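You operate a simulated robot arm through the tools that you are given. There is no shell and no other tool.

You run a simulated robot arm. Do the job below in one go: nothing can be reset, and whatever is moved stays where it is left.

Task
Blow the wire screen clean with the black nozzle.
Fine: plug it into the air coupling, tip toward the screen, then open the air valve; shut the valve before unplugging; stand the nozzle back in its ring. Where these are worked on the way, their far stop is far enough and under half their travel is too little: air valve.

It is judged by the outcome, as a careful person would: the job done as asked, and still so three seconds after it is handed in. It fails if anything else is knocked over, pushed out of place, dropped, spilled or broken.

Robot
A 7-joint arm with a three-finger gripper, fixed in place. Base frame: the origin is on the floor under the middle of its stand, x ahead of it, y to its left, z up; the work surface is at about z = 0.8. Readings come in m, degrees, newtons and seconds.
It reaches about 1.342 m from its shoulder. Its first joint turns from -166.0 to 166.0 degrees. Payload 2.69 kg.
The TCP is the grasp point between the finger pads, 0.03 m short of the fingertips. In the tool frame z runs along the fingers and y along their closing line. The gripper opens to 0.128 m; its body begins 0.117 m behind the TCP.
Orientation is told as [roll, pitch, yaw] about the base's x, y, z axes, in that order, counted from this pose: with the fingers straight down and closing along the base's y, the tool's x points along the base's -x, its y along +y and its z along -z.

Tools
- The arm moves only by the tool jog_arm. Its arguments are lists of equal length, an entry for each row: "slide": the shift along the tool's x, y, z in units of 25 mm (1.0 is 25 mm), a list of three; "delta_rot": the turn, a rotation vector about the tool's x, y, z in units of 5 degrees (1.0 is 5 degrees), a list of three; "fingers": the gripper command, from -1 (shut) to 1 (fully open), values between in proportion. In form: {"slide": [[tx, ty, tz], ...], "delta_rot": [[wx, wy, wz], ...], "fingers": [fingers, ...]}. A call has 1 to 20 rows; each row shifts and turns the commanded pose from where the row before left it, along the tool's axes as they then stand. A call with a number of a shift or a turn outside -1 to 1 is refused whole. A row lasts 0.2 s, in which the tool goes at most 0.05 m and 8.6 degrees; a call with a longer step from one row to the next is refused whole, and so is a gripper value outside its range. A pose out of reach is approached as far as the arm can. The call stops where the force on the tool passes 50 N (or 10 N more than at its start, if that is more) or the arm is blocked; 0.2 s more then pass. The fingers move at their own pace (about 0.127 m/s each) and stop on an object; they squeeze with about 41 N. The grip force told is the motor's: it shows also when the fingers shut on nothing. Time passes only in rows, and 0.2 s behind the last, so rows that do not move let the fingers close. It gives the time, the measured TCP pose, the force on the tool (base axes), the opening and the grip force at its end, in the units of the frame above (readings bear some noise), with the torque about the TCP (base axes, N m) and any sound that the robot's microphone picked up, and new pictures: "pictures" is both (left out), scene, wrist or none.
- Cameras (640 x 400 px; columns grow to the right, rows downward): "scene" is fixed at [0.3962, -0.6408, 1.3665]; the picture's right is [0.94, -0.33, 0.00], its down [-0.11, -0.31, -0.95] and it looks along [0.31, 0.89, -0.32] (base axes); focal length 368 px, centre (320, 200). "wrist" rides on the gripper at [0.058, 0.054, -0.131] in the tool frame; the picture's right is [-0.68, 0.74, 0.00], its down [-0.62, -0.57, -0.55] and it looks along [-0.40, -0.37, 0.84] (tool axes); focal length 234 px, centre (320, 200).
- raise_lower(by): moves the trunk up (or, below 0, down) by that many m; the arm rides with it, the base frame stays. It gives what a move gives, with no picture.
- probe_pixels(camera, pixels): for up to 12 pixels [column, row] of the newest picture of that camera ("zoom" is the newest enlarged one), the place [x, y, z] in the base frame of the surface seen there, good to about 0.002 m, but the place of the scene camera against the robot may be out by one fixed shift of up to 0.025 m in any direction. It takes no simulated time.
- enlarge(camera, box): a new picture of the part [left, top, right, bottom] of that camera's present view, enlarged. It takes no simulated time.
- finish_job(): hands the job in; it is judged then, once.

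Unless the task says otherwise, let go and move clear before handing in.

The tools are called after ">>>" as a command line: name --argument value ..., lists and objects as JSON in quotes. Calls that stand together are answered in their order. jog_arm: Moves the arm, as the interface text tells. Its arguments: {"type":"object","properties":{"slide":{"type":"array","items":{"type":"array","items":{"type":"number"}}},"delta_rot":{"type":"array","items":{"type":"array","items":{"type":"number"}}},"fingers":{"type":"array","items":{"type":"number"}},"pictures":{"type":"string","enum":["both","scene","wrist","none"]}},"required":["slide","delta_rot","fingers"]} The other tools are called the same way: raise_lower (by) moves the trunk up or down; probe_pixels (camera, pixels) gives the place of the surface under pixels of a picture; enlarge (camera, box) takes an enlarged picture of a part of a camera's view; finish_job () hands the job in.

At the start:

```text
time_s: 0.0
eef_pos: [0.6793, 0.1588, 1.0933]
ee_rot: [0.0, 0.0, 0.0]
ft_force: [-0.2, -0.1, 0.0]
ft_torque: [-0.01, 0.02, 0.0]
finger_gap: 0.1281
grasp_force: 0.1
trunk travel left (down, up): [-0.15, 0.2]
```

scene: 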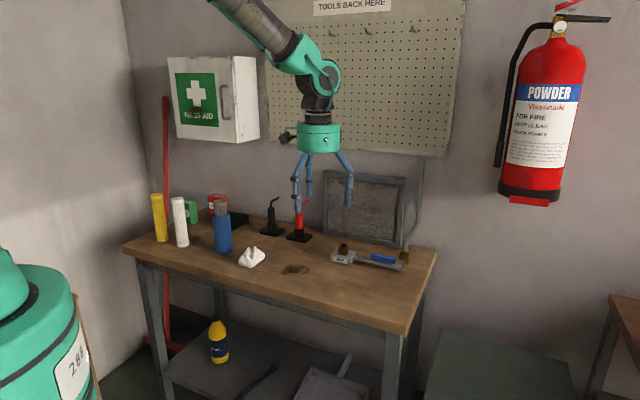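
wrist: 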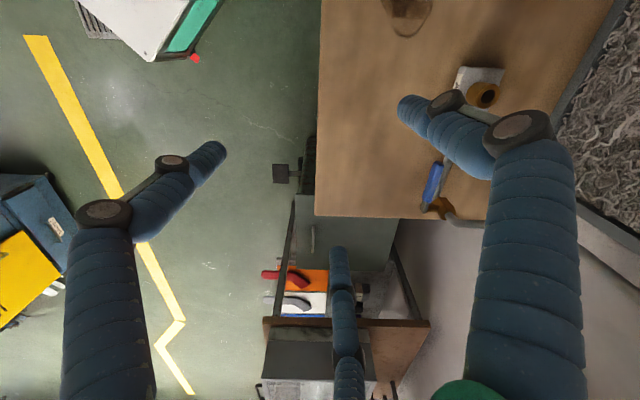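

The scene shows a bench with a black nozzle near (271,220), a red one near (300,225), a wire screen at (365,205), and a fitting with a blue lever at (370,258). I'll enlarge these areas before moving anything.

>>> enlarge --camera "scene" --box '[240, 180, 340, 250]'

>>> enlarge --camera "scene" --box '[320, 210, 430, 280]'

>>> enlarge --camera "scene" --box '[120, 160, 440, 340]'

```text
5.71 times, centred on (290, 215) of scene
```

zoom: 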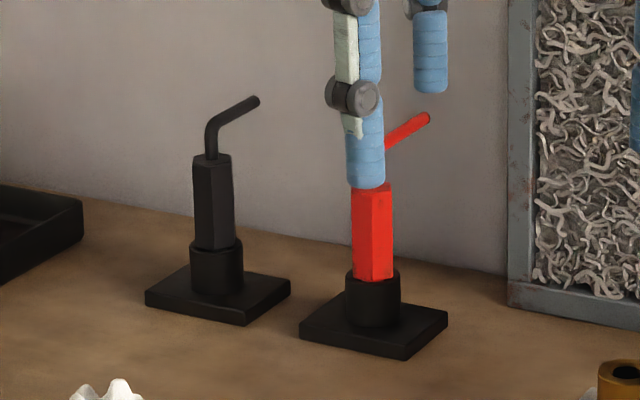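

```text
5.71 times, centred on (375, 245) of scene
```

zoom: 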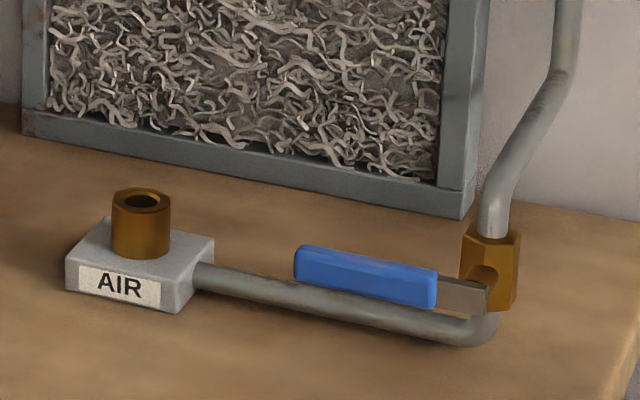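

```text
2.00 times, centred on (280, 250) of scene
```

zoom: 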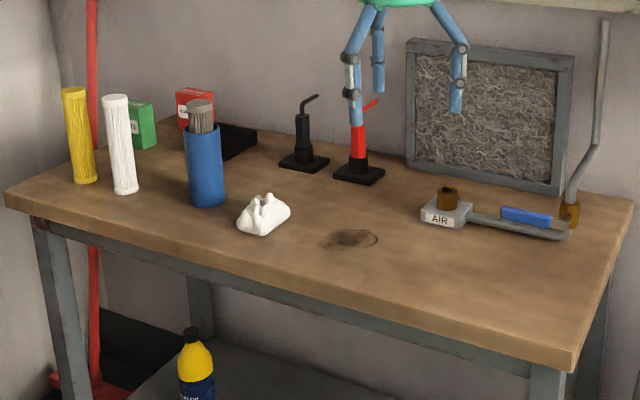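

I'll probe the main items: black nozzle, its base, the coupling, the lever and the screen.

>>> probe_pixels --camera "zoom" --pixels '[[302, 101], [316, 96], [302, 118], [302, 135], [303, 153], [284, 162], [303, 170], [325, 160], [358, 150], [358, 164], [378, 100], [340, 240]]'

>>> enlarge --camera "scene" --box '[320, 210, 430, 280]'

```text
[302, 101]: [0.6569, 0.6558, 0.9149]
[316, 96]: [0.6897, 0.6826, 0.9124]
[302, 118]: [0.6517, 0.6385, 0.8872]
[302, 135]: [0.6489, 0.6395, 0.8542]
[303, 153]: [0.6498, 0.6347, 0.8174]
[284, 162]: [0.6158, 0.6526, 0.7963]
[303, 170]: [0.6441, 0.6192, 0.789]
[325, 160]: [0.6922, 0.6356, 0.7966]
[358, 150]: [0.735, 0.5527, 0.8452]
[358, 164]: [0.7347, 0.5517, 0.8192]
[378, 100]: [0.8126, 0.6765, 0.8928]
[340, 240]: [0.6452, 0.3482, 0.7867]
```

```text
5.71 times, centred on (375, 245) of scene
```

zoom: 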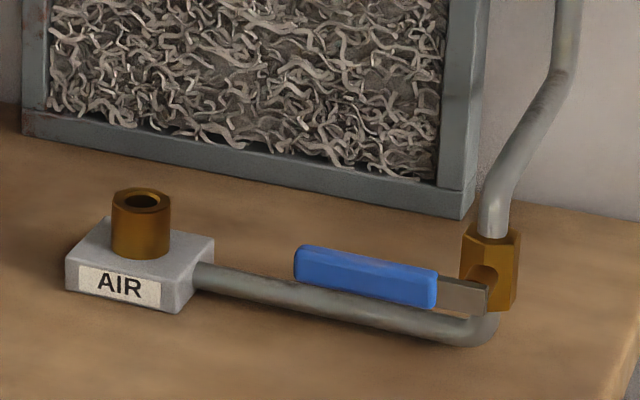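

>>> probe_pixels --camera "zoom" --pixels '[[140, 230], [141, 190], [165, 205], [118, 205], [70, 270], [180, 300], [300, 265], [380, 280], [435, 290], [460, 297], [483, 285], [490, 250]]'

>>> probe_pixels --camera "wrist" --pixels '[[478, 80], [486, 94], [490, 88], [468, 72], [433, 185], [437, 165], [428, 205], [440, 205], [455, 225], [330, 100], [600, 230], [620, 130]]'

>>> enlarge --camera "wrist" --box '[380, 40, 560, 250]'

```text
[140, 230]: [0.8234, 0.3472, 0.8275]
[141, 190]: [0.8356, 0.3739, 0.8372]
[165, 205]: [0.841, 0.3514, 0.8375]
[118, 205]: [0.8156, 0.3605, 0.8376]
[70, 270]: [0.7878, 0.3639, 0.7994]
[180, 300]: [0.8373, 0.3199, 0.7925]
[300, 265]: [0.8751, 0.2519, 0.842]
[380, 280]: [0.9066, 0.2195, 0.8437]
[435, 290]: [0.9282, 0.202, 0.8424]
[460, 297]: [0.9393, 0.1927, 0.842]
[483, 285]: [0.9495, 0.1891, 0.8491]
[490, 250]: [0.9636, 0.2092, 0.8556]
```

```text
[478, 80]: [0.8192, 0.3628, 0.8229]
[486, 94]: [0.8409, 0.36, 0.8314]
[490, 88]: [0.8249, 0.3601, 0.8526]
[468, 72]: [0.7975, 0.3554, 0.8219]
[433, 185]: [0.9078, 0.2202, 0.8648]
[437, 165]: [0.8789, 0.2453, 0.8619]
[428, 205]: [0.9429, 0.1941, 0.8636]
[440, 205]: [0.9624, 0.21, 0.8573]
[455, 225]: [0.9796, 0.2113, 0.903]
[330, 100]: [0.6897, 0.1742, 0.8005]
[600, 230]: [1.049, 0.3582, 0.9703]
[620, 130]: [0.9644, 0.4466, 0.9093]
```

```text
1.90 times, centred on (470, 145) of wrist
```

zoom: 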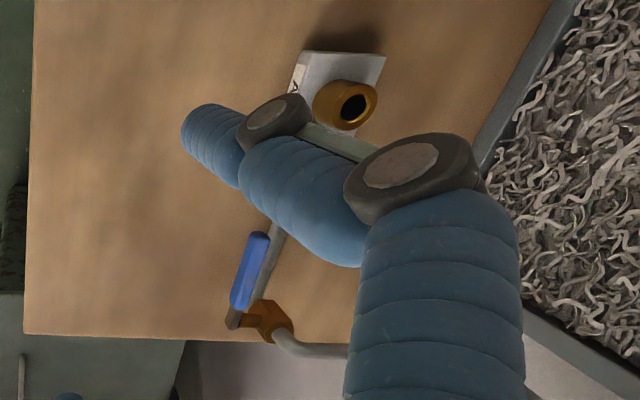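

The wrist camera gives the coupling top near (0.825, 0.360, 0.853) and the lever near z = 0.864; the scene camera reads about 13 mm low. Next I'll move above the black nozzle to see it with the wrist camera.

>>> jog_arm --slide '[[0.1, 1, 0], [0.1, 1, 0], [0.1, 1, 0], [0.1, 1, 0], [0.1, 1, 0], [0.1, 1, 0], [0.1, 1, 0], [0.1, 1, 0], [0.1, 1, 0], [0.1, 1, 0], [0.1, 1, 0], [0, 1, 0], [0, 1, 0], [0, 1, 0], [0, 1, 0]]' --delta_rot '[[0, 0, 0], [0, 0, 0], [0, 0, 0], [0, 0, 0], [0, 0, 0], [0, 0, 0], [0, 0, 0], [0, 0, 0], [0, 0, 0], [0, 0, 0], [0, 0, 0], [0, 0, 0], [0, 0, 0], [0, 0, 0], [0, 0, 0]]' --fingers '[1, 1, 1, 1, 1, 1, 1, 1, 1, 1, 1, 1, 1, 1, 1]'

```text
time_s: 3.2
eef_pos: [0.65, 0.5349, 1.092]
ee_rot: [-0.1, 0.1, 0.1]
ft_force: [-0.3, -0.4, 0.0]
ft_torque: [0.01, -0.01, 0.05]
finger_gap: 0.1281
grasp_force: 0.0
trunk travel left (down, up): [-0.15, 0.2]
```

scene: 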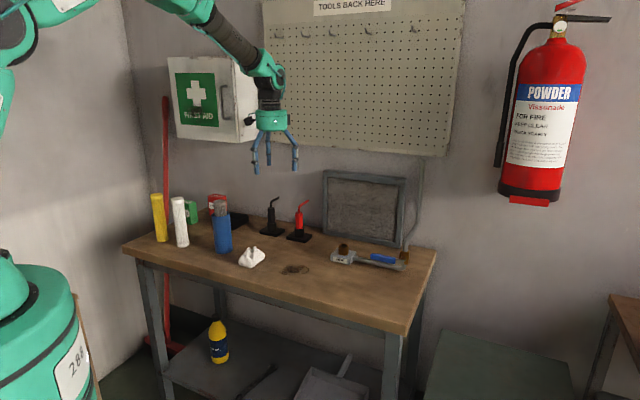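
wrist: 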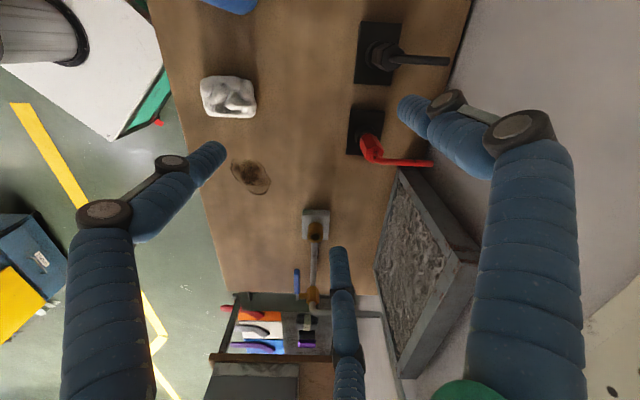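

>>> enlarge --camera "wrist" --box '[340, 10, 470, 180]'

>>> enlarge --camera "scene" --box '[250, 180, 420, 280]'

>>> probe_pixels --camera "wrist" --pixels '[[360, 23], [397, 24], [391, 84], [356, 80], [446, 61], [420, 60], [395, 58], [385, 52], [378, 52], [370, 50], [430, 163], [370, 145]]'

>>> probe_pixels --camera "wrist" --pixels '[[316, 232], [310, 216], [316, 222], [296, 275], [297, 292], [312, 300], [318, 310], [383, 275], [400, 375], [400, 200], [440, 285], [420, 210]]'

```text
2.35 times, centred on (405, 95) of wrist
```

zoom: 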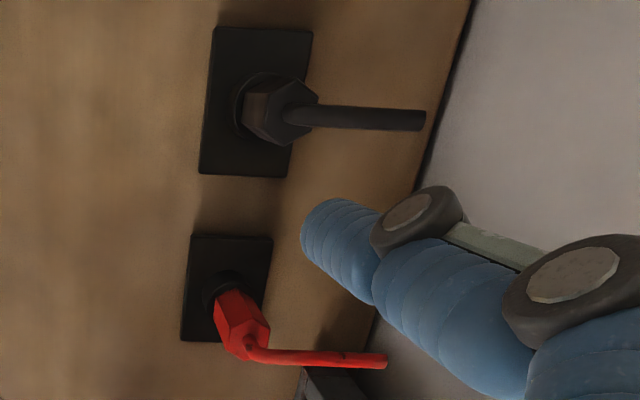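

```text
3.76 times, centred on (335, 230) of scene
```

zoom: 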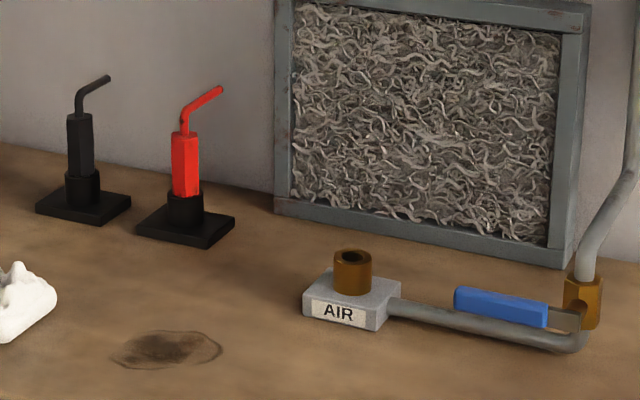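

```text
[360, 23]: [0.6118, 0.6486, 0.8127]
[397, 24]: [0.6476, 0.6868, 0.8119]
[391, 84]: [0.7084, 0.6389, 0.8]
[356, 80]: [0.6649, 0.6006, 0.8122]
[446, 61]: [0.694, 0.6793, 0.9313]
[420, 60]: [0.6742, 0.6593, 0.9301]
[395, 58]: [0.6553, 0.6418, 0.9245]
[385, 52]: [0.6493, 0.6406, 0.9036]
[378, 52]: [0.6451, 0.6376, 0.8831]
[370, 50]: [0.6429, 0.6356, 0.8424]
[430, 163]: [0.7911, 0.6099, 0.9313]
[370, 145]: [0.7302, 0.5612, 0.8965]
```

```text
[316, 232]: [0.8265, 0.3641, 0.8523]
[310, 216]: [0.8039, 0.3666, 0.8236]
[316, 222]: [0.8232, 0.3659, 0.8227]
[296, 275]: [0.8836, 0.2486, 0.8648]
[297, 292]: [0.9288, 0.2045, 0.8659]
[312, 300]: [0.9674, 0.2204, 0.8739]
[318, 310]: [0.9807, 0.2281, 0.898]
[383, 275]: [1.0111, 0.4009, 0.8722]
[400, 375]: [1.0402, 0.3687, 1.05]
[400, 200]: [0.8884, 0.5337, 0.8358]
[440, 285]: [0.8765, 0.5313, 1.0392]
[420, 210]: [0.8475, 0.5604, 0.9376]
```

I'll probe the three fingertips to learn how they sit relative to the TCP and look closely at the hex's orientation.

>>> probe_pixels --camera "wrist" --pixels '[[215, 152], [195, 165], [338, 255], [340, 275], [406, 108], [430, 118], [450, 100], [515, 125], [170, 160], [105, 210], [150, 205], [345, 330]]'

>>> enlarge --camera "wrist" --box '[345, 15, 455, 95]'

>>> enlarge --camera "scene" --box '[230, 100, 320, 250]'

```text
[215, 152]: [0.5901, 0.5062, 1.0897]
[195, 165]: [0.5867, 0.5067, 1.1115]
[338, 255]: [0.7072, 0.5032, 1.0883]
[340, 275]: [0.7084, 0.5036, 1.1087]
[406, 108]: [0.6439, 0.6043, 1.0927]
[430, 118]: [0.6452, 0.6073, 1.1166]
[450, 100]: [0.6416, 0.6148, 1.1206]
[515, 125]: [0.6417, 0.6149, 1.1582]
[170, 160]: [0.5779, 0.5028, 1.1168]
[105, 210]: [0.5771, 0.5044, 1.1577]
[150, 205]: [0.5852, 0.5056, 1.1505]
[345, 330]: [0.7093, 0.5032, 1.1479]
```

```text
5.00 times, centred on (400, 55) of wrist
```

zoom: 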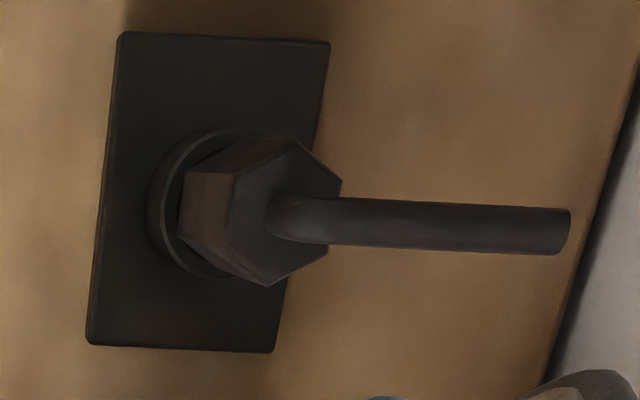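

```text
2.67 times, centred on (275, 175) of scene
```

zoom: 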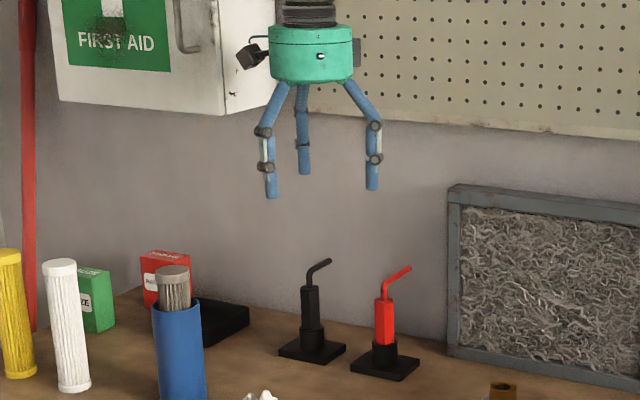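

The three fingers sit 120° apart, and the hex has a flat facing the tip direction (about 45° in the base frame), so a yaw of +15° puts the fingers on flats with the tip in a gap. I'll check how close the wall and cabinet are.

>>> probe_pixels --camera "scene" --pixels '[[255, 180], [290, 200], [230, 140], [240, 100], [260, 130], [200, 140], [300, 60], [400, 100], [310, 180], [258, 75], [440, 150], [435, 200]]'

>>> probe_pixels --camera "wrist" --pixels '[[470, 60], [600, 60], [460, 20], [600, 200], [590, 300], [430, 80], [445, 20], [421, 100], [370, 5], [240, 5]]'

```text
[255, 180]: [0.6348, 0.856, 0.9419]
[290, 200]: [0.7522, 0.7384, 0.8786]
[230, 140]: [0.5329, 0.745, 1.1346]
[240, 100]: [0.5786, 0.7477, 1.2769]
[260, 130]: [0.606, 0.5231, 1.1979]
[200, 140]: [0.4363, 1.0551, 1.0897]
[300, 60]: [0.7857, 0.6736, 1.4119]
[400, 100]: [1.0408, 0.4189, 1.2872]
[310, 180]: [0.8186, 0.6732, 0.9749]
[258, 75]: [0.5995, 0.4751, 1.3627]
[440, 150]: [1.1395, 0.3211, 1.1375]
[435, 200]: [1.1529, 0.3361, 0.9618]
```

```text
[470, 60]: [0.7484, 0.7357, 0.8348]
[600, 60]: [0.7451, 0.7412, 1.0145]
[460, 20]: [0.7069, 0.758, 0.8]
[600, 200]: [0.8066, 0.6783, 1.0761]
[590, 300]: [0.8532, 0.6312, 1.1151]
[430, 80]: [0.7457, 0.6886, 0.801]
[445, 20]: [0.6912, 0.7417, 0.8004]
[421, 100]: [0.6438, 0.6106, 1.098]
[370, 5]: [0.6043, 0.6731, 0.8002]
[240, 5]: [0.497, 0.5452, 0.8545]
```

Wall is about 0.13 m beyond the nozzle axis, so there is room. I'll move over the nozzle axis (about 0.656, 0.644), yaw +15°, and partly close the fingers.

>>> jog_arm --slide '[[-0.048, 0.872, 0.24], [-0.048, 0.872, 0.24], [-0.048, 0.872, 0.24], [-0.048, 0.872, 0.24], [-0.048, 0.872, 0.24], [0, 0, 0], [0, 0, 0], [0, 0, 0], [0, 0, 0]]' --delta_rot '[[0, 0, 0], [0, 0, 0], [0, 0, 0], [0, 0, 0], [0, 0, 0], [0, 0, -1], [0, 0, -1], [0, 0, -1], [0, 0, 0]]' --fingers '[1, 1, 0.7, 0.5, 0.25, 0.25, 0.25, 0.25, 0.25]'

```text
time_s: 5.2
eef_pos: [0.657, 0.6447, 1.062]
ee_rot: [0.0, 0.1, 15.3]
ft_force: [0.3, 0.3, -0.3]
ft_torque: [-0.01, -0.03, 0.0]
finger_gap: 0.0799
grasp_force: 0.1
trunk travel left (down, up): [-0.15, 0.2]
```

scene: 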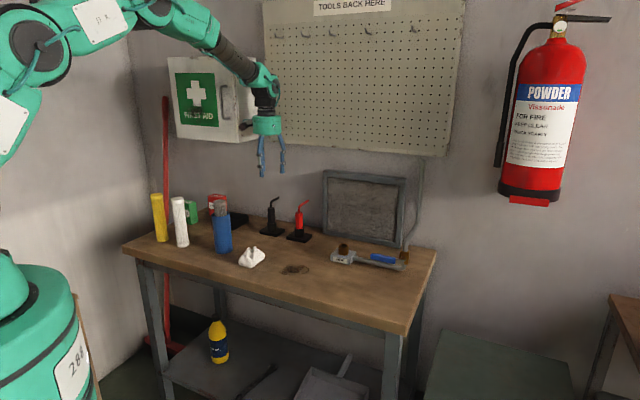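
wrist: 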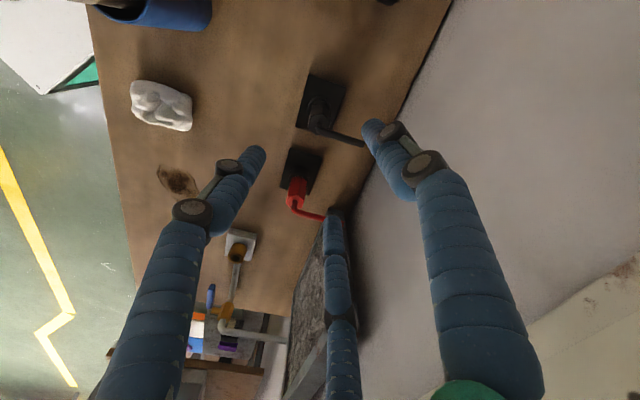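

>>> enlarge --camera "wrist" --box '[275, 60, 385, 160]'

>>> probe_pixels --camera "wrist" --pixels '[[316, 118], [320, 124], [340, 135], [358, 142], [314, 110], [308, 104], [330, 104], [300, 120], [320, 76], [312, 132]]'

```text
4.00 times, centred on (330, 110) of wrist
```

zoom: 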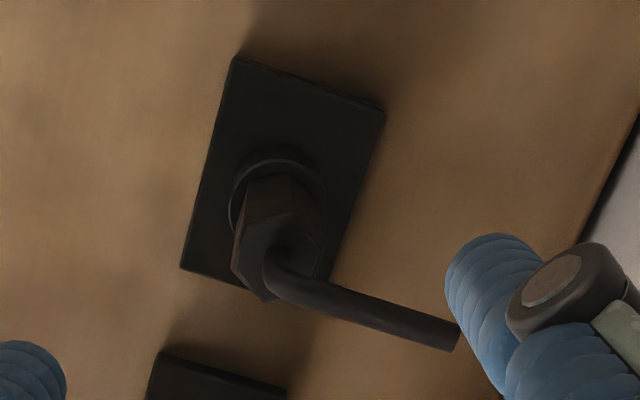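

```text
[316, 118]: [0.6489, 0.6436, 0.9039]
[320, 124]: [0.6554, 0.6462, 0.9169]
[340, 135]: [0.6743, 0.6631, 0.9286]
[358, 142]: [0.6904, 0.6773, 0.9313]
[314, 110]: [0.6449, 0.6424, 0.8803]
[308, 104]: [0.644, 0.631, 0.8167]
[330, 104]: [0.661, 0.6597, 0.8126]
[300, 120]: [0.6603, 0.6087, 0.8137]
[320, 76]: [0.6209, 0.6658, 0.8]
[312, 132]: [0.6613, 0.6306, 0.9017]
```

>>> probe_pixels --camera "zoom" --pixels '[[268, 296], [236, 266], [252, 228], [290, 212], [322, 246], [312, 278], [250, 250], [285, 153], [236, 200], [322, 190], [285, 165], [278, 258]]'

```text
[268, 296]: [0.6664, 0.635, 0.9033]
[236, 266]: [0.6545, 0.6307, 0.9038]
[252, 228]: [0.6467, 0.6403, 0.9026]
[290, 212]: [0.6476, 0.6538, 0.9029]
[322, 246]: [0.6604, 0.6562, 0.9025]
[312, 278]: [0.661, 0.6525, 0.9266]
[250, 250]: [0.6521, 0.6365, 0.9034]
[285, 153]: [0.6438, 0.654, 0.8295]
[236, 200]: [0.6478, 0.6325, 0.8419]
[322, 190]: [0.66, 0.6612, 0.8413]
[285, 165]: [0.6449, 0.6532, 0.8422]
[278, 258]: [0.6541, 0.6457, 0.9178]
```

The hex top centre is at about (0.657, 0.644, 0.903) and the TCP is over it; ring top is z ≈ 0.842. Lowering most of the way, then checking.

>>> jog_arm --slide '[[0, 0, 1], [0, 0, 1], [0, 0, 1], [0, 0, 1], [0, 0, 0.8], [0, 0, 0.5], [0, 0, 0]]' --delta_rot '[[0, 0, 0], [0, 0, 0], [0, 0, 0], [0, 0, 0], [0, 0, 0], [0, 0, 0], [0, 0, 0]]' --fingers '[0.25, 0.25, 0.25, 0.25, 0.25, 0.25, 0.25]'

```text
time_s: 6.8
eef_pos: [0.6576, 0.6446, 0.9309]
ee_rot: [0.0, -0.1, 15.1]
ft_force: [-0.6, 0.1, -0.6]
ft_torque: [0.01, -0.01, 0.0]
finger_gap: 0.0801
grasp_force: 0.2
trunk travel left (down, up): [-0.15, 0.2]
```

scene: 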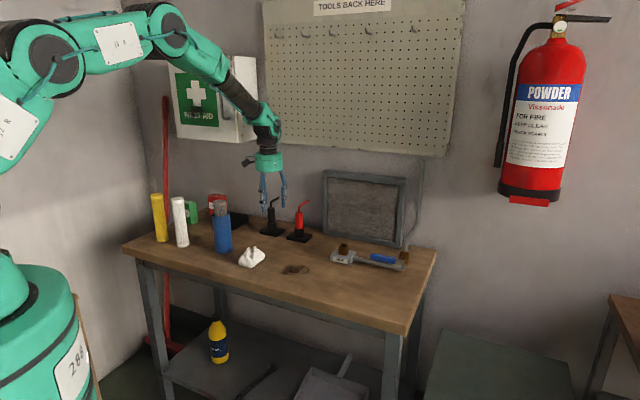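
wrist: 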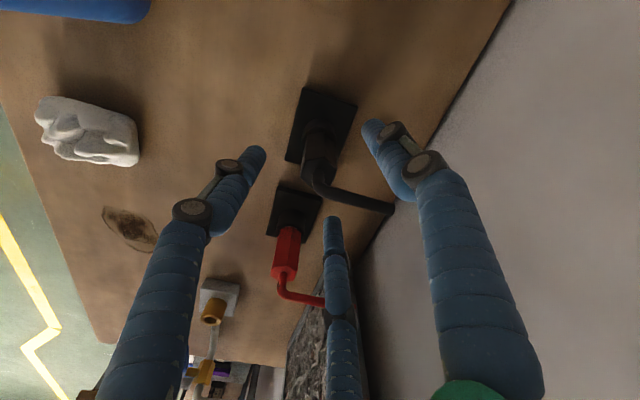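

The tip sits in the gap between two fingers. Lowering the last 53 mm to a TCP height of about 0.878.

>>> jog_arm --slide '[[0, 0, 0.5], [0, 0, 0.5], [0, 0, 0.5], [0, 0, 0.5], [0, 0, 0.12], [0, 0, 0]]' --delta_rot '[[0, 0, 0], [0, 0, 0], [0, 0, 0], [0, 0, 0], [0, 0, 0], [0, 0, 0]]' --fingers '[0.25, 0.25, 0.25, 0.25, 0.25, 0.25]'

```text
time_s: 8.2
eef_pos: [0.6564, 0.6433, 0.8762]
ee_rot: [0.0, 0.1, 15.1]
ft_force: [-0.4, -0.9, -0.6]
ft_torque: [0.02, -0.01, 0.02]
finger_gap: 0.0802
grasp_force: 0.1
trunk travel left (down, up): [-0.15, 0.2]
```

scene: 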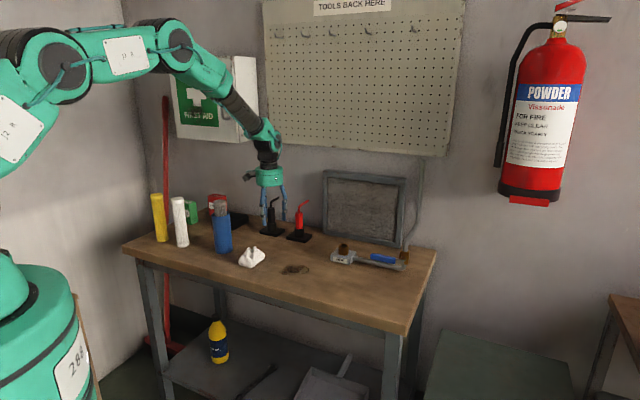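
wrist: 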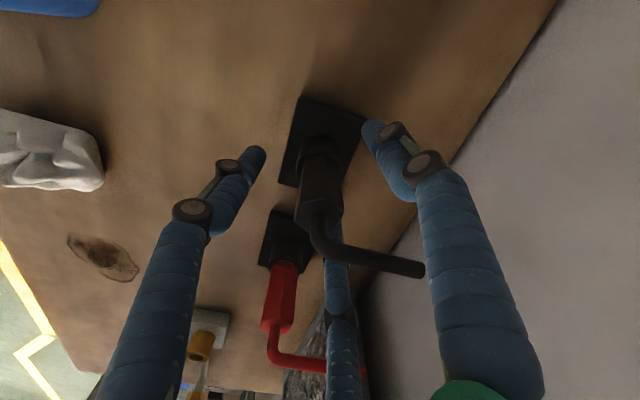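

The body sits at the grasp point (320,190). Closing the fingers.

>>> jog_arm --slide '[[0, 0, 0], [0, 0, 0], [0, 0, 0], [0, 0, 0], [0, 0, 0]]' --delta_rot '[[0, 0, 0], [0, 0, 0], [0, 0, 0], [0, 0, 0], [0, 0, 0]]' --fingers '[0, -0.3, -0.6, -1, -1]'

```text
time_s: 9.4
eef_pos: [0.657, 0.6447, 0.8762]
ee_rot: [0.0, 0.0, 15.1]
ft_force: [0.8, 0.2, 1.2]
ft_torque: [-0.01, 0.0, -0.01]
finger_gap: 0.0247
grasp_force: 40.8
trunk travel left (down, up): [-0.15, 0.2]
```

scene: 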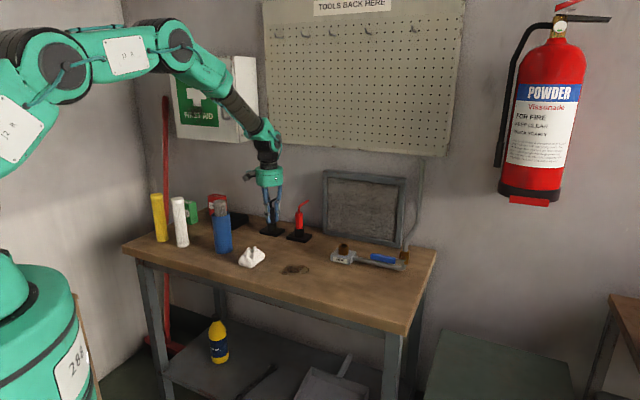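
wrist: 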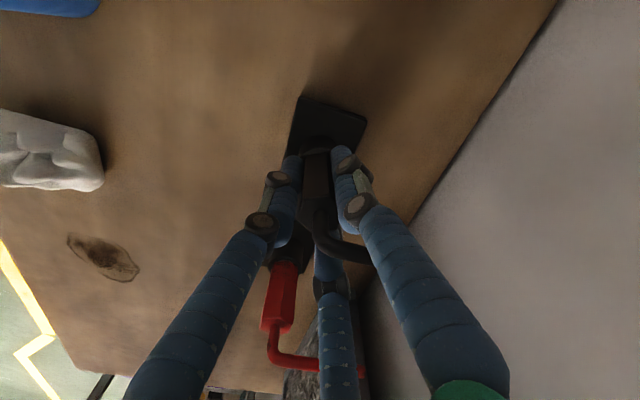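

Gripped at a gap of 0.0247 with 41 N. Lifting straight up out of the ring; the seated TCP pose to remember is (0.657, 0.6445, 0.876).

>>> jog_arm --slide '[[0, 0, -0.2], [0, 0, -0.4], [0, 0, -0.5], [0, 0, -0.5], [0, 0, -0.8], [0, 0, -1], [0, 0, -1], [0, 0, 0]]' --delta_rot '[[0, 0, 0], [0, 0, 0], [0, 0, 0], [0, 0, 0], [0, 0, 0], [0, 0, 0], [0, 0, 0], [0, 0, 0]]' --fingers '[-1, -1, -1, -1, -1, -1, -1, -1]'

```text
time_s: 11.2
eef_pos: [0.6576, 0.6427, 0.9862]
ee_rot: [0.0, 0.0, 15.1]
ft_force: [0.0, 0.0, -1.2]
ft_torque: [0.03, -0.01, 0.0]
finger_gap: 0.0245
grasp_force: 40.5
trunk travel left (down, up): [-0.15, 0.2]
```

scene: 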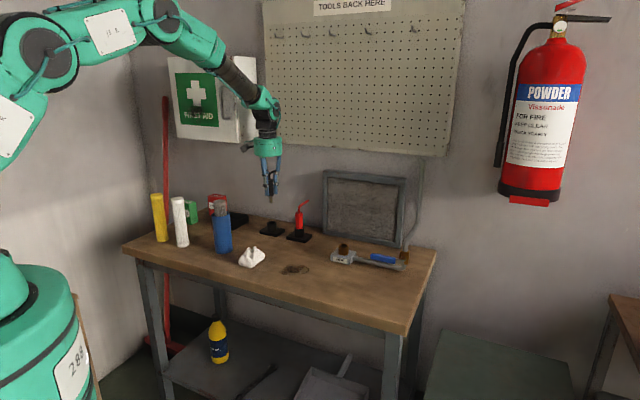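
wrist: 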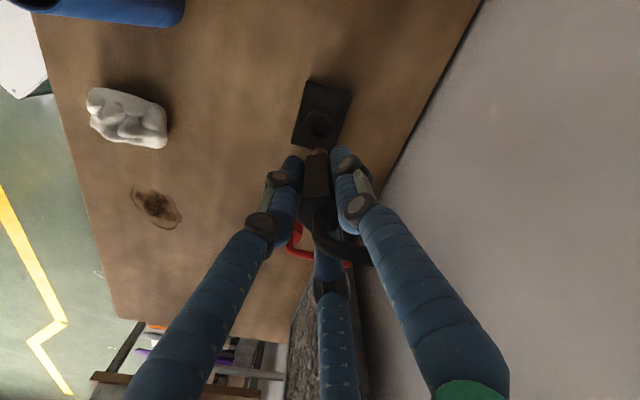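

>>> enlarge --camera "scene" --box '[240, 140, 310, 245]'

>>> enlarge --camera "wrist" --box '[270, 70, 390, 280]'

```text
3.81 times, centred on (275, 192) of scene
```

zoom: 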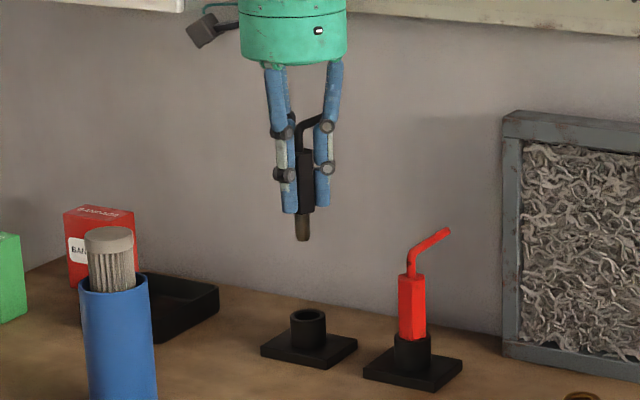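

```text
1.90 times, centred on (330, 175) of wrist
```

zoom: 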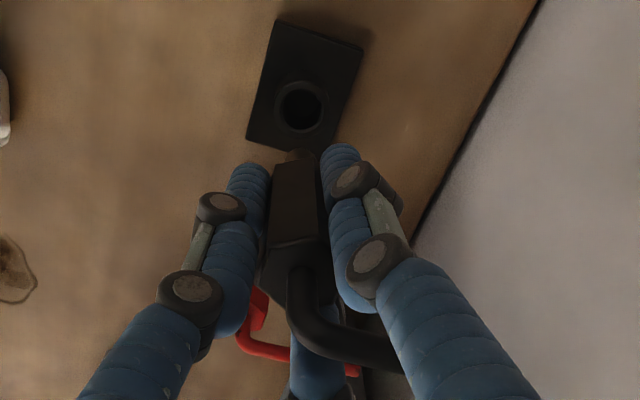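

The nozzle came out cleanly, and a brass-coloured spigot about 28 mm long shows under the hex body. I'll rise and travel over to above the coupling near (0.826, 0.363).

>>> jog_arm --slide '[[0, 0, -0.9], [0, 0, -0.9], [0, 0, -0.9], [-0.258, -0.896, 0], [-0.258, -0.896, 0], [-0.258, -0.896, 0], [-0.258, -0.896, 0], [-0.258, -0.896, 0], [-0.258, -0.896, 0], [-0.258, -0.896, 0], [-0.258, -0.896, 0], [-0.258, -0.896, 0], [-0.258, -0.896, 0], [-0.258, -0.896, 0], [-0.258, -0.896, 0], [-0.258, -0.896, 0], [-0.258, -0.896, 0], [0, 0, 0]]' --delta_rot '[[0, 0, 0], [0, 0, 0], [0, 0, 0], [0, 0, 0], [0, 0, 0], [0, 0, 0], [0, 0, 0], [0, 0, 0], [0, 0, 0], [0, 0, 0], [0, 0, 0], [0, 0, 0], [0, 0, 0], [0, 0, 0], [0, 0, 0], [0, 0, 0], [0, 0, 0], [0, 0, 0]]' --fingers '[-1, -1, -1, -1, -1, -1, -1, -1, -1, -1, -1, -1, -1, -1, -1, -1, -1, -1]'

```text
time_s: 15.0
eef_pos: [0.8271, 0.3631, 1.0545]
ee_rot: [0.0, 0.0, 15.0]
ft_force: [-0.2, -0.6, -0.8]
ft_torque: [0.05, 0.04, -0.02]
finger_gap: 0.0248
grasp_force: 40.9
trunk travel left (down, up): [-0.15, 0.2]
```

scene: 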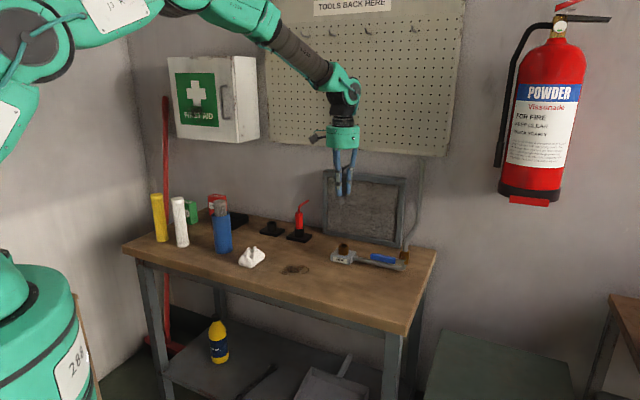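
wrist: 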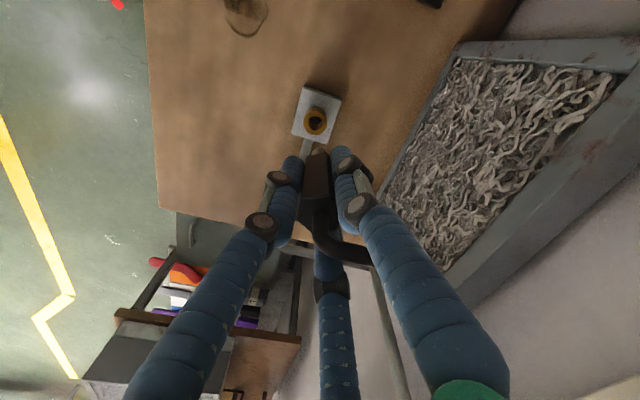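

>>> enlarge --camera "wrist" --box '[280, 75, 360, 165]'

>>> enlarge --camera "scene" --box '[310, 130, 420, 280]'

```text
4.44 times, centred on (320, 120) of wrist
```

zoom: 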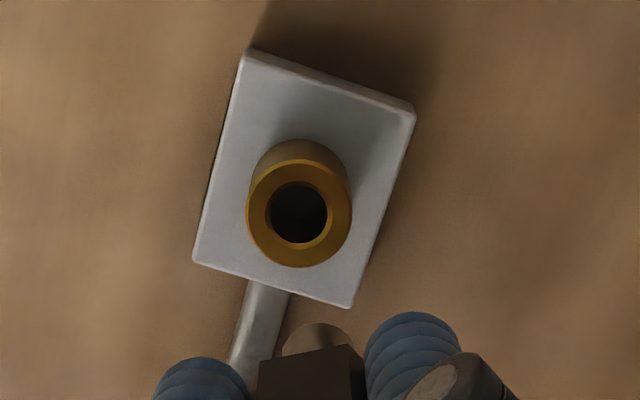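

```text
2.67 times, centred on (365, 205) of scene
```

zoom: 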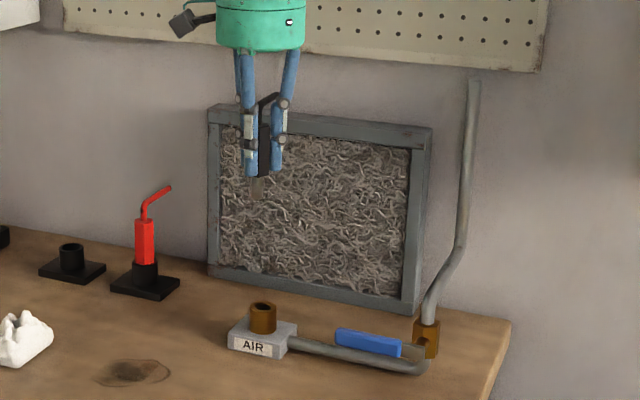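

>>> enlarge --camera "wrist" --box '[280, 75, 360, 165]'

>>> probe_pixels --camera "zoom" --pixels '[[299, 171], [299, 255], [257, 212], [339, 212], [270, 182], [328, 243], [270, 243], [328, 182], [318, 330], [300, 345], [340, 335], [310, 375]]'

```text
4.44 times, centred on (320, 120) of wrist
```

zoom: 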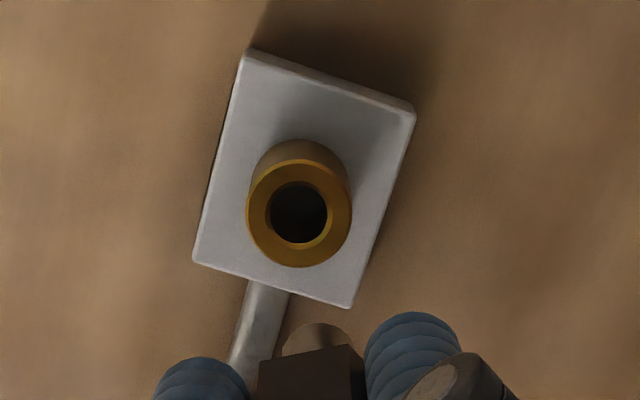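

```text
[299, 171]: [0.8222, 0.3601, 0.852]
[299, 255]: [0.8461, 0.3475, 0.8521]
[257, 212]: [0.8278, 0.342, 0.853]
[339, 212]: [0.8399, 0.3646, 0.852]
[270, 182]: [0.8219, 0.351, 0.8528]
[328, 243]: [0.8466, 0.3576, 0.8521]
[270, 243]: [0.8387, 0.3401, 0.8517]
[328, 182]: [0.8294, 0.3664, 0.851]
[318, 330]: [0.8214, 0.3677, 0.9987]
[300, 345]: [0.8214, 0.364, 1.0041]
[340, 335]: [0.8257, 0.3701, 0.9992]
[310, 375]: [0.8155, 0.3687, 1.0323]
```

The coupling's mouth centre is (0.834, 0.3537), top z = 0.852, and a 45° tip heading from there hits the screen's centre. I'll centre over it and lower to just above the mouth.

>>> jog_arm --slide '[[-0.17, -0.435, 0], [0, 0, 1], [0, 0, 1], [0, 0, 1], [0, 0, 1], [0, 0, 0.8], [0, 0, 0.3], [0, 0, 0]]' --delta_rot '[[0, 0, 0], [0, 0, 0], [0, 0, 0], [0, 0, 0], [0, 0, 0], [0, 0, 0], [0, 0, 0], [0, 0, 0]]' --fingers '[-1, -1, -1, -1, -1, -1, -1, -1]'

```text
time_s: 16.8
eef_pos: [0.834, 0.3562, 0.9259]
ee_rot: [0.0, -0.1, 15.1]
ft_force: [0.4, -0.1, 0.4]
ft_torque: [-0.02, -0.04, -0.03]
finger_gap: 0.0245
grasp_force: 41.1
trunk travel left (down, up): [-0.15, 0.2]
```

scene: 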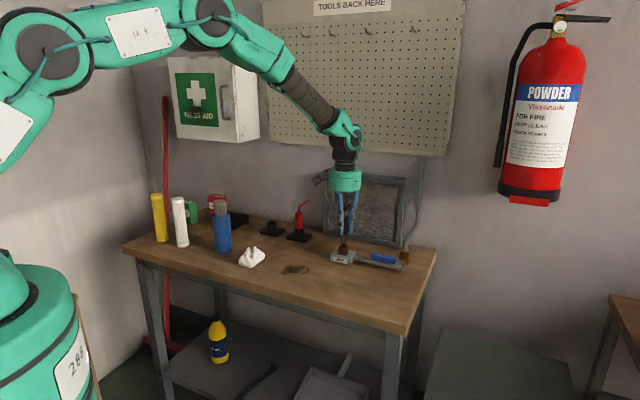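
wrist: 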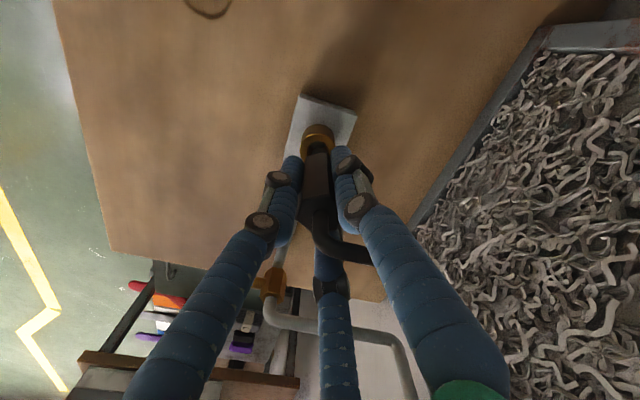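

>>> enlarge --camera "wrist" --box '[280, 90, 360, 220]'

>>> enlarge --camera "scene" --box '[310, 160, 420, 280]'

```text
3.08 times, centred on (320, 155) of wrist
```

zoom: 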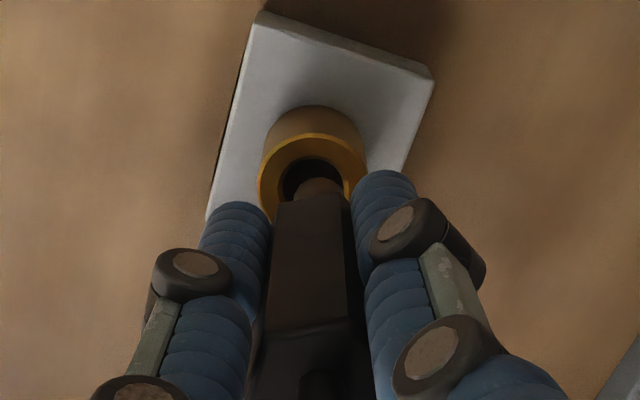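

```text
3.33 times, centred on (365, 220) of scene
```

zoom: 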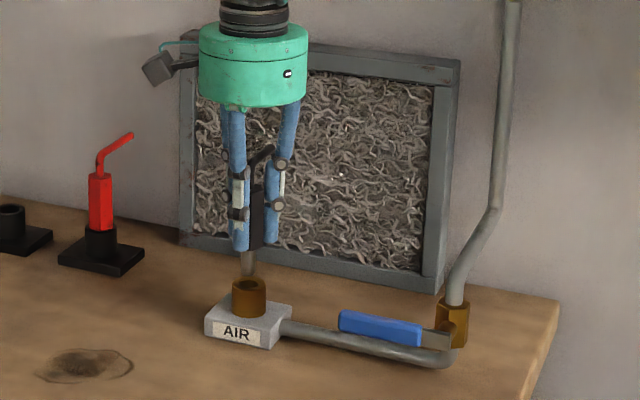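

The spigot sits about 2 mm off the hole centre in the wrist zoom. I'll nudge it and start inserting slowly.

>>> jog_arm --slide '[[0.04, -0.072, 0], [0, 0, 0], [0, 0, 0.2], [0, 0, 0.2], [0, 0, 0.2], [0, 0, 0.2], [0, 0, 0]]' --delta_rot '[[0, 0, 0], [0, 0, 0], [0, 0, 0], [0, 0, 0], [0, 0, 0], [0, 0, 0], [0, 0, 0]]' --fingers '[-1, -1, -1, -1, -1, -1, -1]'

>>> enlarge --camera "wrist" --box '[280, 90, 360, 220]'

>>> enlarge --camera "scene" --box '[310, 190, 400, 280]'

```text
time_s: 18.4
eef_pos: [0.8329, 0.3537, 0.9077]
ee_rot: [0.0, 0.0, 15.1]
ft_force: [0.4, 0.4, -0.6]
ft_torque: [-0.02, 0.0, -0.01]
finger_gap: 0.0247
grasp_force: 41.2
trunk travel left (down, up): [-0.15, 0.2]
```

scene: 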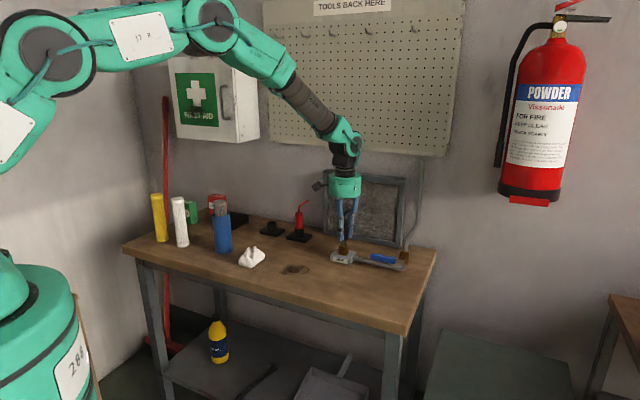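
wrist: 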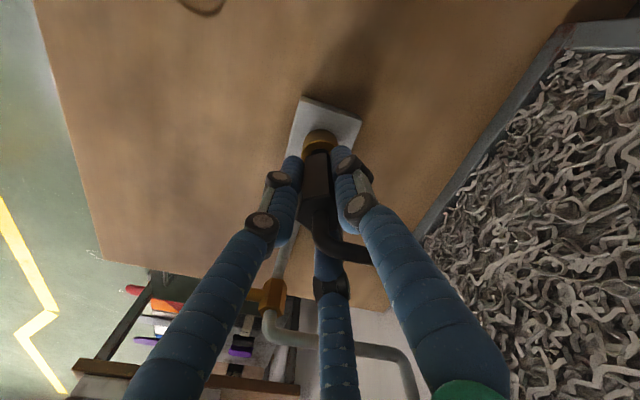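

```text
3.08 times, centred on (320, 155) of wrist
```

zoom: 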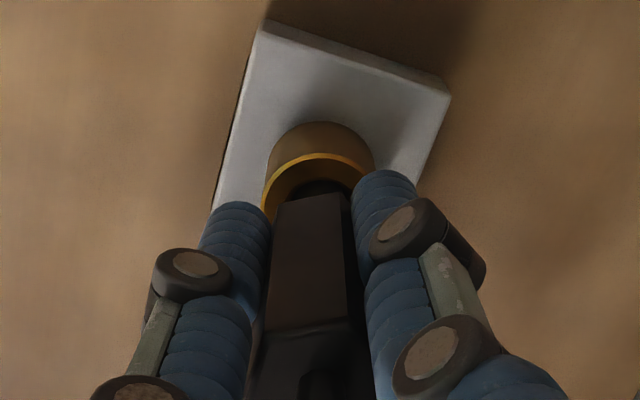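

```text
4.44 times, centred on (355, 235) of scene
```

zoom: 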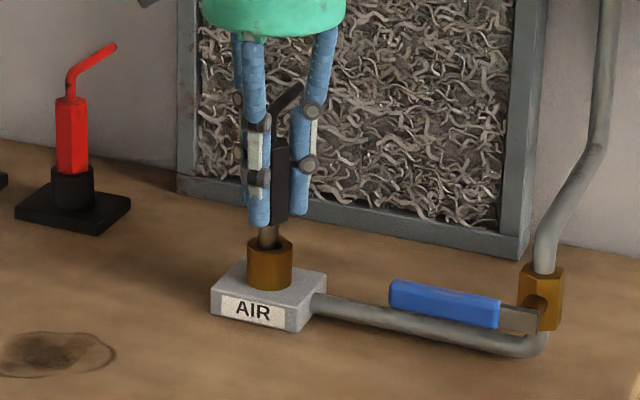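

The spigot has entered the mouth with no side force (TCP z = 0.908). Continuing down gently until it seats.

>>> jog_arm --slide '[[0, 0, 0.15], [0, 0, 0.15], [0, 0, 0.15], [0, 0, 0.15], [0, 0, 0.1], [0, 0, 0]]' --delta_rot '[[0, 0, 0], [0, 0, 0], [0, 0, 0], [0, 0, 0], [0, 0, 0], [0, 0, 0]]' --fingers '[-1, -1, -1, -1, -1, -1]'

>>> enlarge --camera "scene" --box '[310, 190, 400, 280]'

```text
time_s: 19.8
eef_pos: [0.8334, 0.3526, 0.8884]
ee_rot: [0.0, -0.1, 15.0]
ft_force: [0.5, 0.6, -0.9]
ft_torque: [0.01, 0.04, 0.04]
finger_gap: 0.0248
grasp_force: 40.6
trunk travel left (down, up): [-0.15, 0.2]
```

scene: 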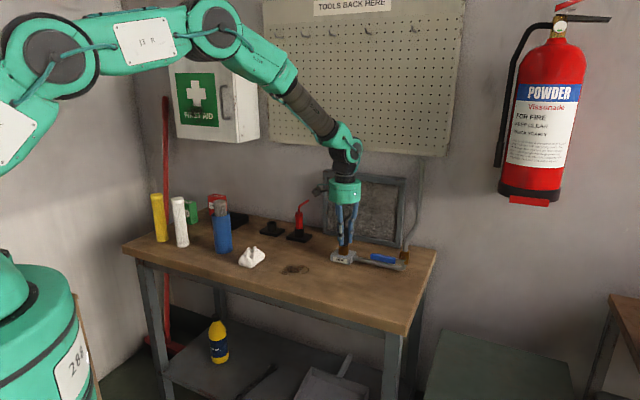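
wrist: 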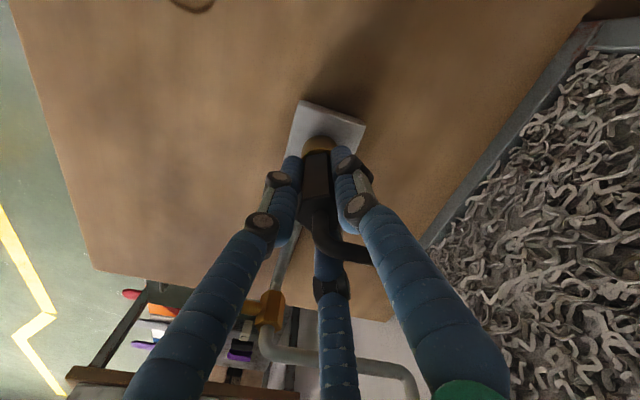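

```text
4.44 times, centred on (355, 235) of scene
```

zoom: 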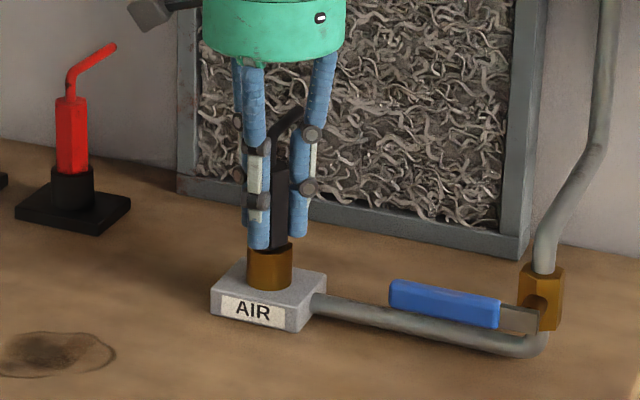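

Nearly seated, with still no contact force. I'll creep down in 1 mm steps and watch for the force.

>>> jog_arm --slide '[[0, 0, 0.05], [0, 0, 0.05], [0, 0, 0.04], [0, 0, 0]]' --delta_rot '[[0, 0, 0], [0, 0, 0], [0, 0, 0], [0, 0, 0]]' --fingers '[-1, -1, -1, -1]' --pictures "none"

```text
time_s: 20.8
eef_pos: [0.8327, 0.354, 0.8861]
ee_rot: [0.0, -0.1, 15.1]
ft_force: [-1.5, -1.1, 7.0]
ft_torque: [0.06, 0.07, 0.04]
finger_gap: 0.0245
grasp_force: 41.1
trunk travel left (down, up): [-0.15, 0.2]
```

A 7 N upward force at z = 0.886 shows the shoulder meeting the coupling. I'll press slightly more to make sure it is fully home, listening for a click.

>>> jog_arm --slide '[[0, 0, 0.04], [0, 0, 0.04], [0, 0, 0]]' --delta_rot '[[0, 0, 0], [0, 0, 0], [0, 0, 0]]' --fingers '[-1, -1, -1]'

>>> enlarge --camera "scene" --box '[310, 190, 400, 280]'

>>> enlarge --camera "wrist" --box '[260, 110, 400, 300]'

```text
time_s: 21.6
eef_pos: [0.8337, 0.354, 0.8863]
ee_rot: [0.0, -0.2, 15.1]
ft_force: [-0.9, -6.0, 23.5]
ft_torque: [-0.07, 0.18, 0.03]
finger_gap: 0.0245
grasp_force: 41.2
trunk travel left (down, up): [-0.15, 0.2]
```

scene: 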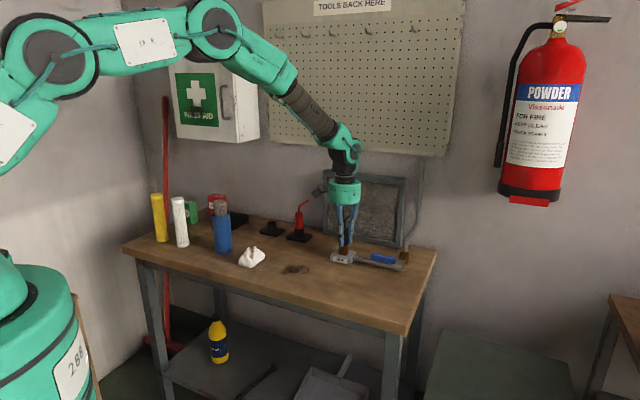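
wrist: 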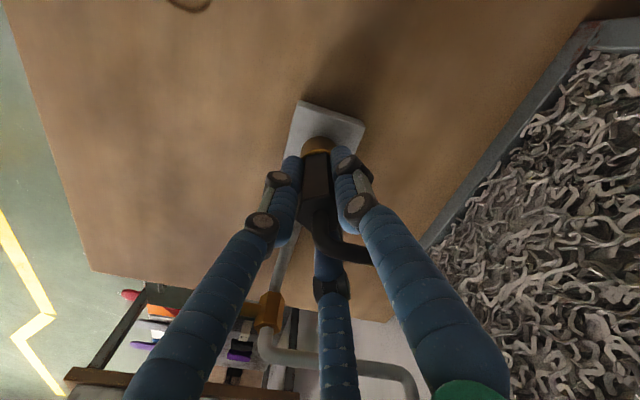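

```text
4.44 times, centred on (355, 235) of scene
```

zoom: 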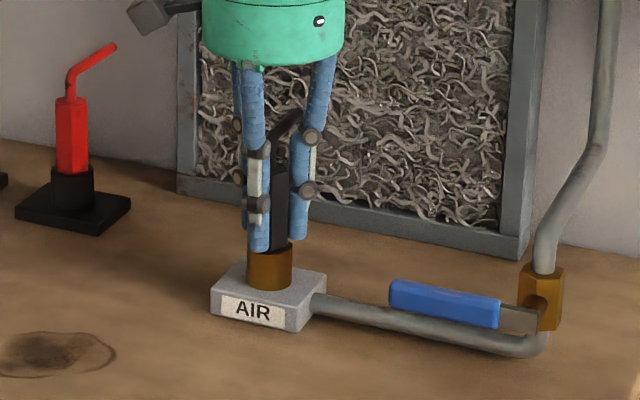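

```text
2.11 times, centred on (330, 205) of wrist
```

zoom: 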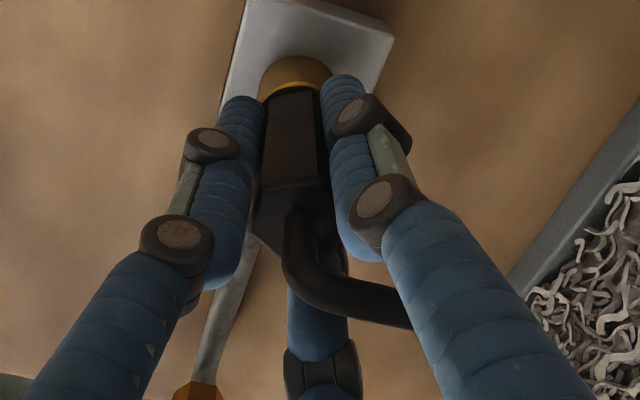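

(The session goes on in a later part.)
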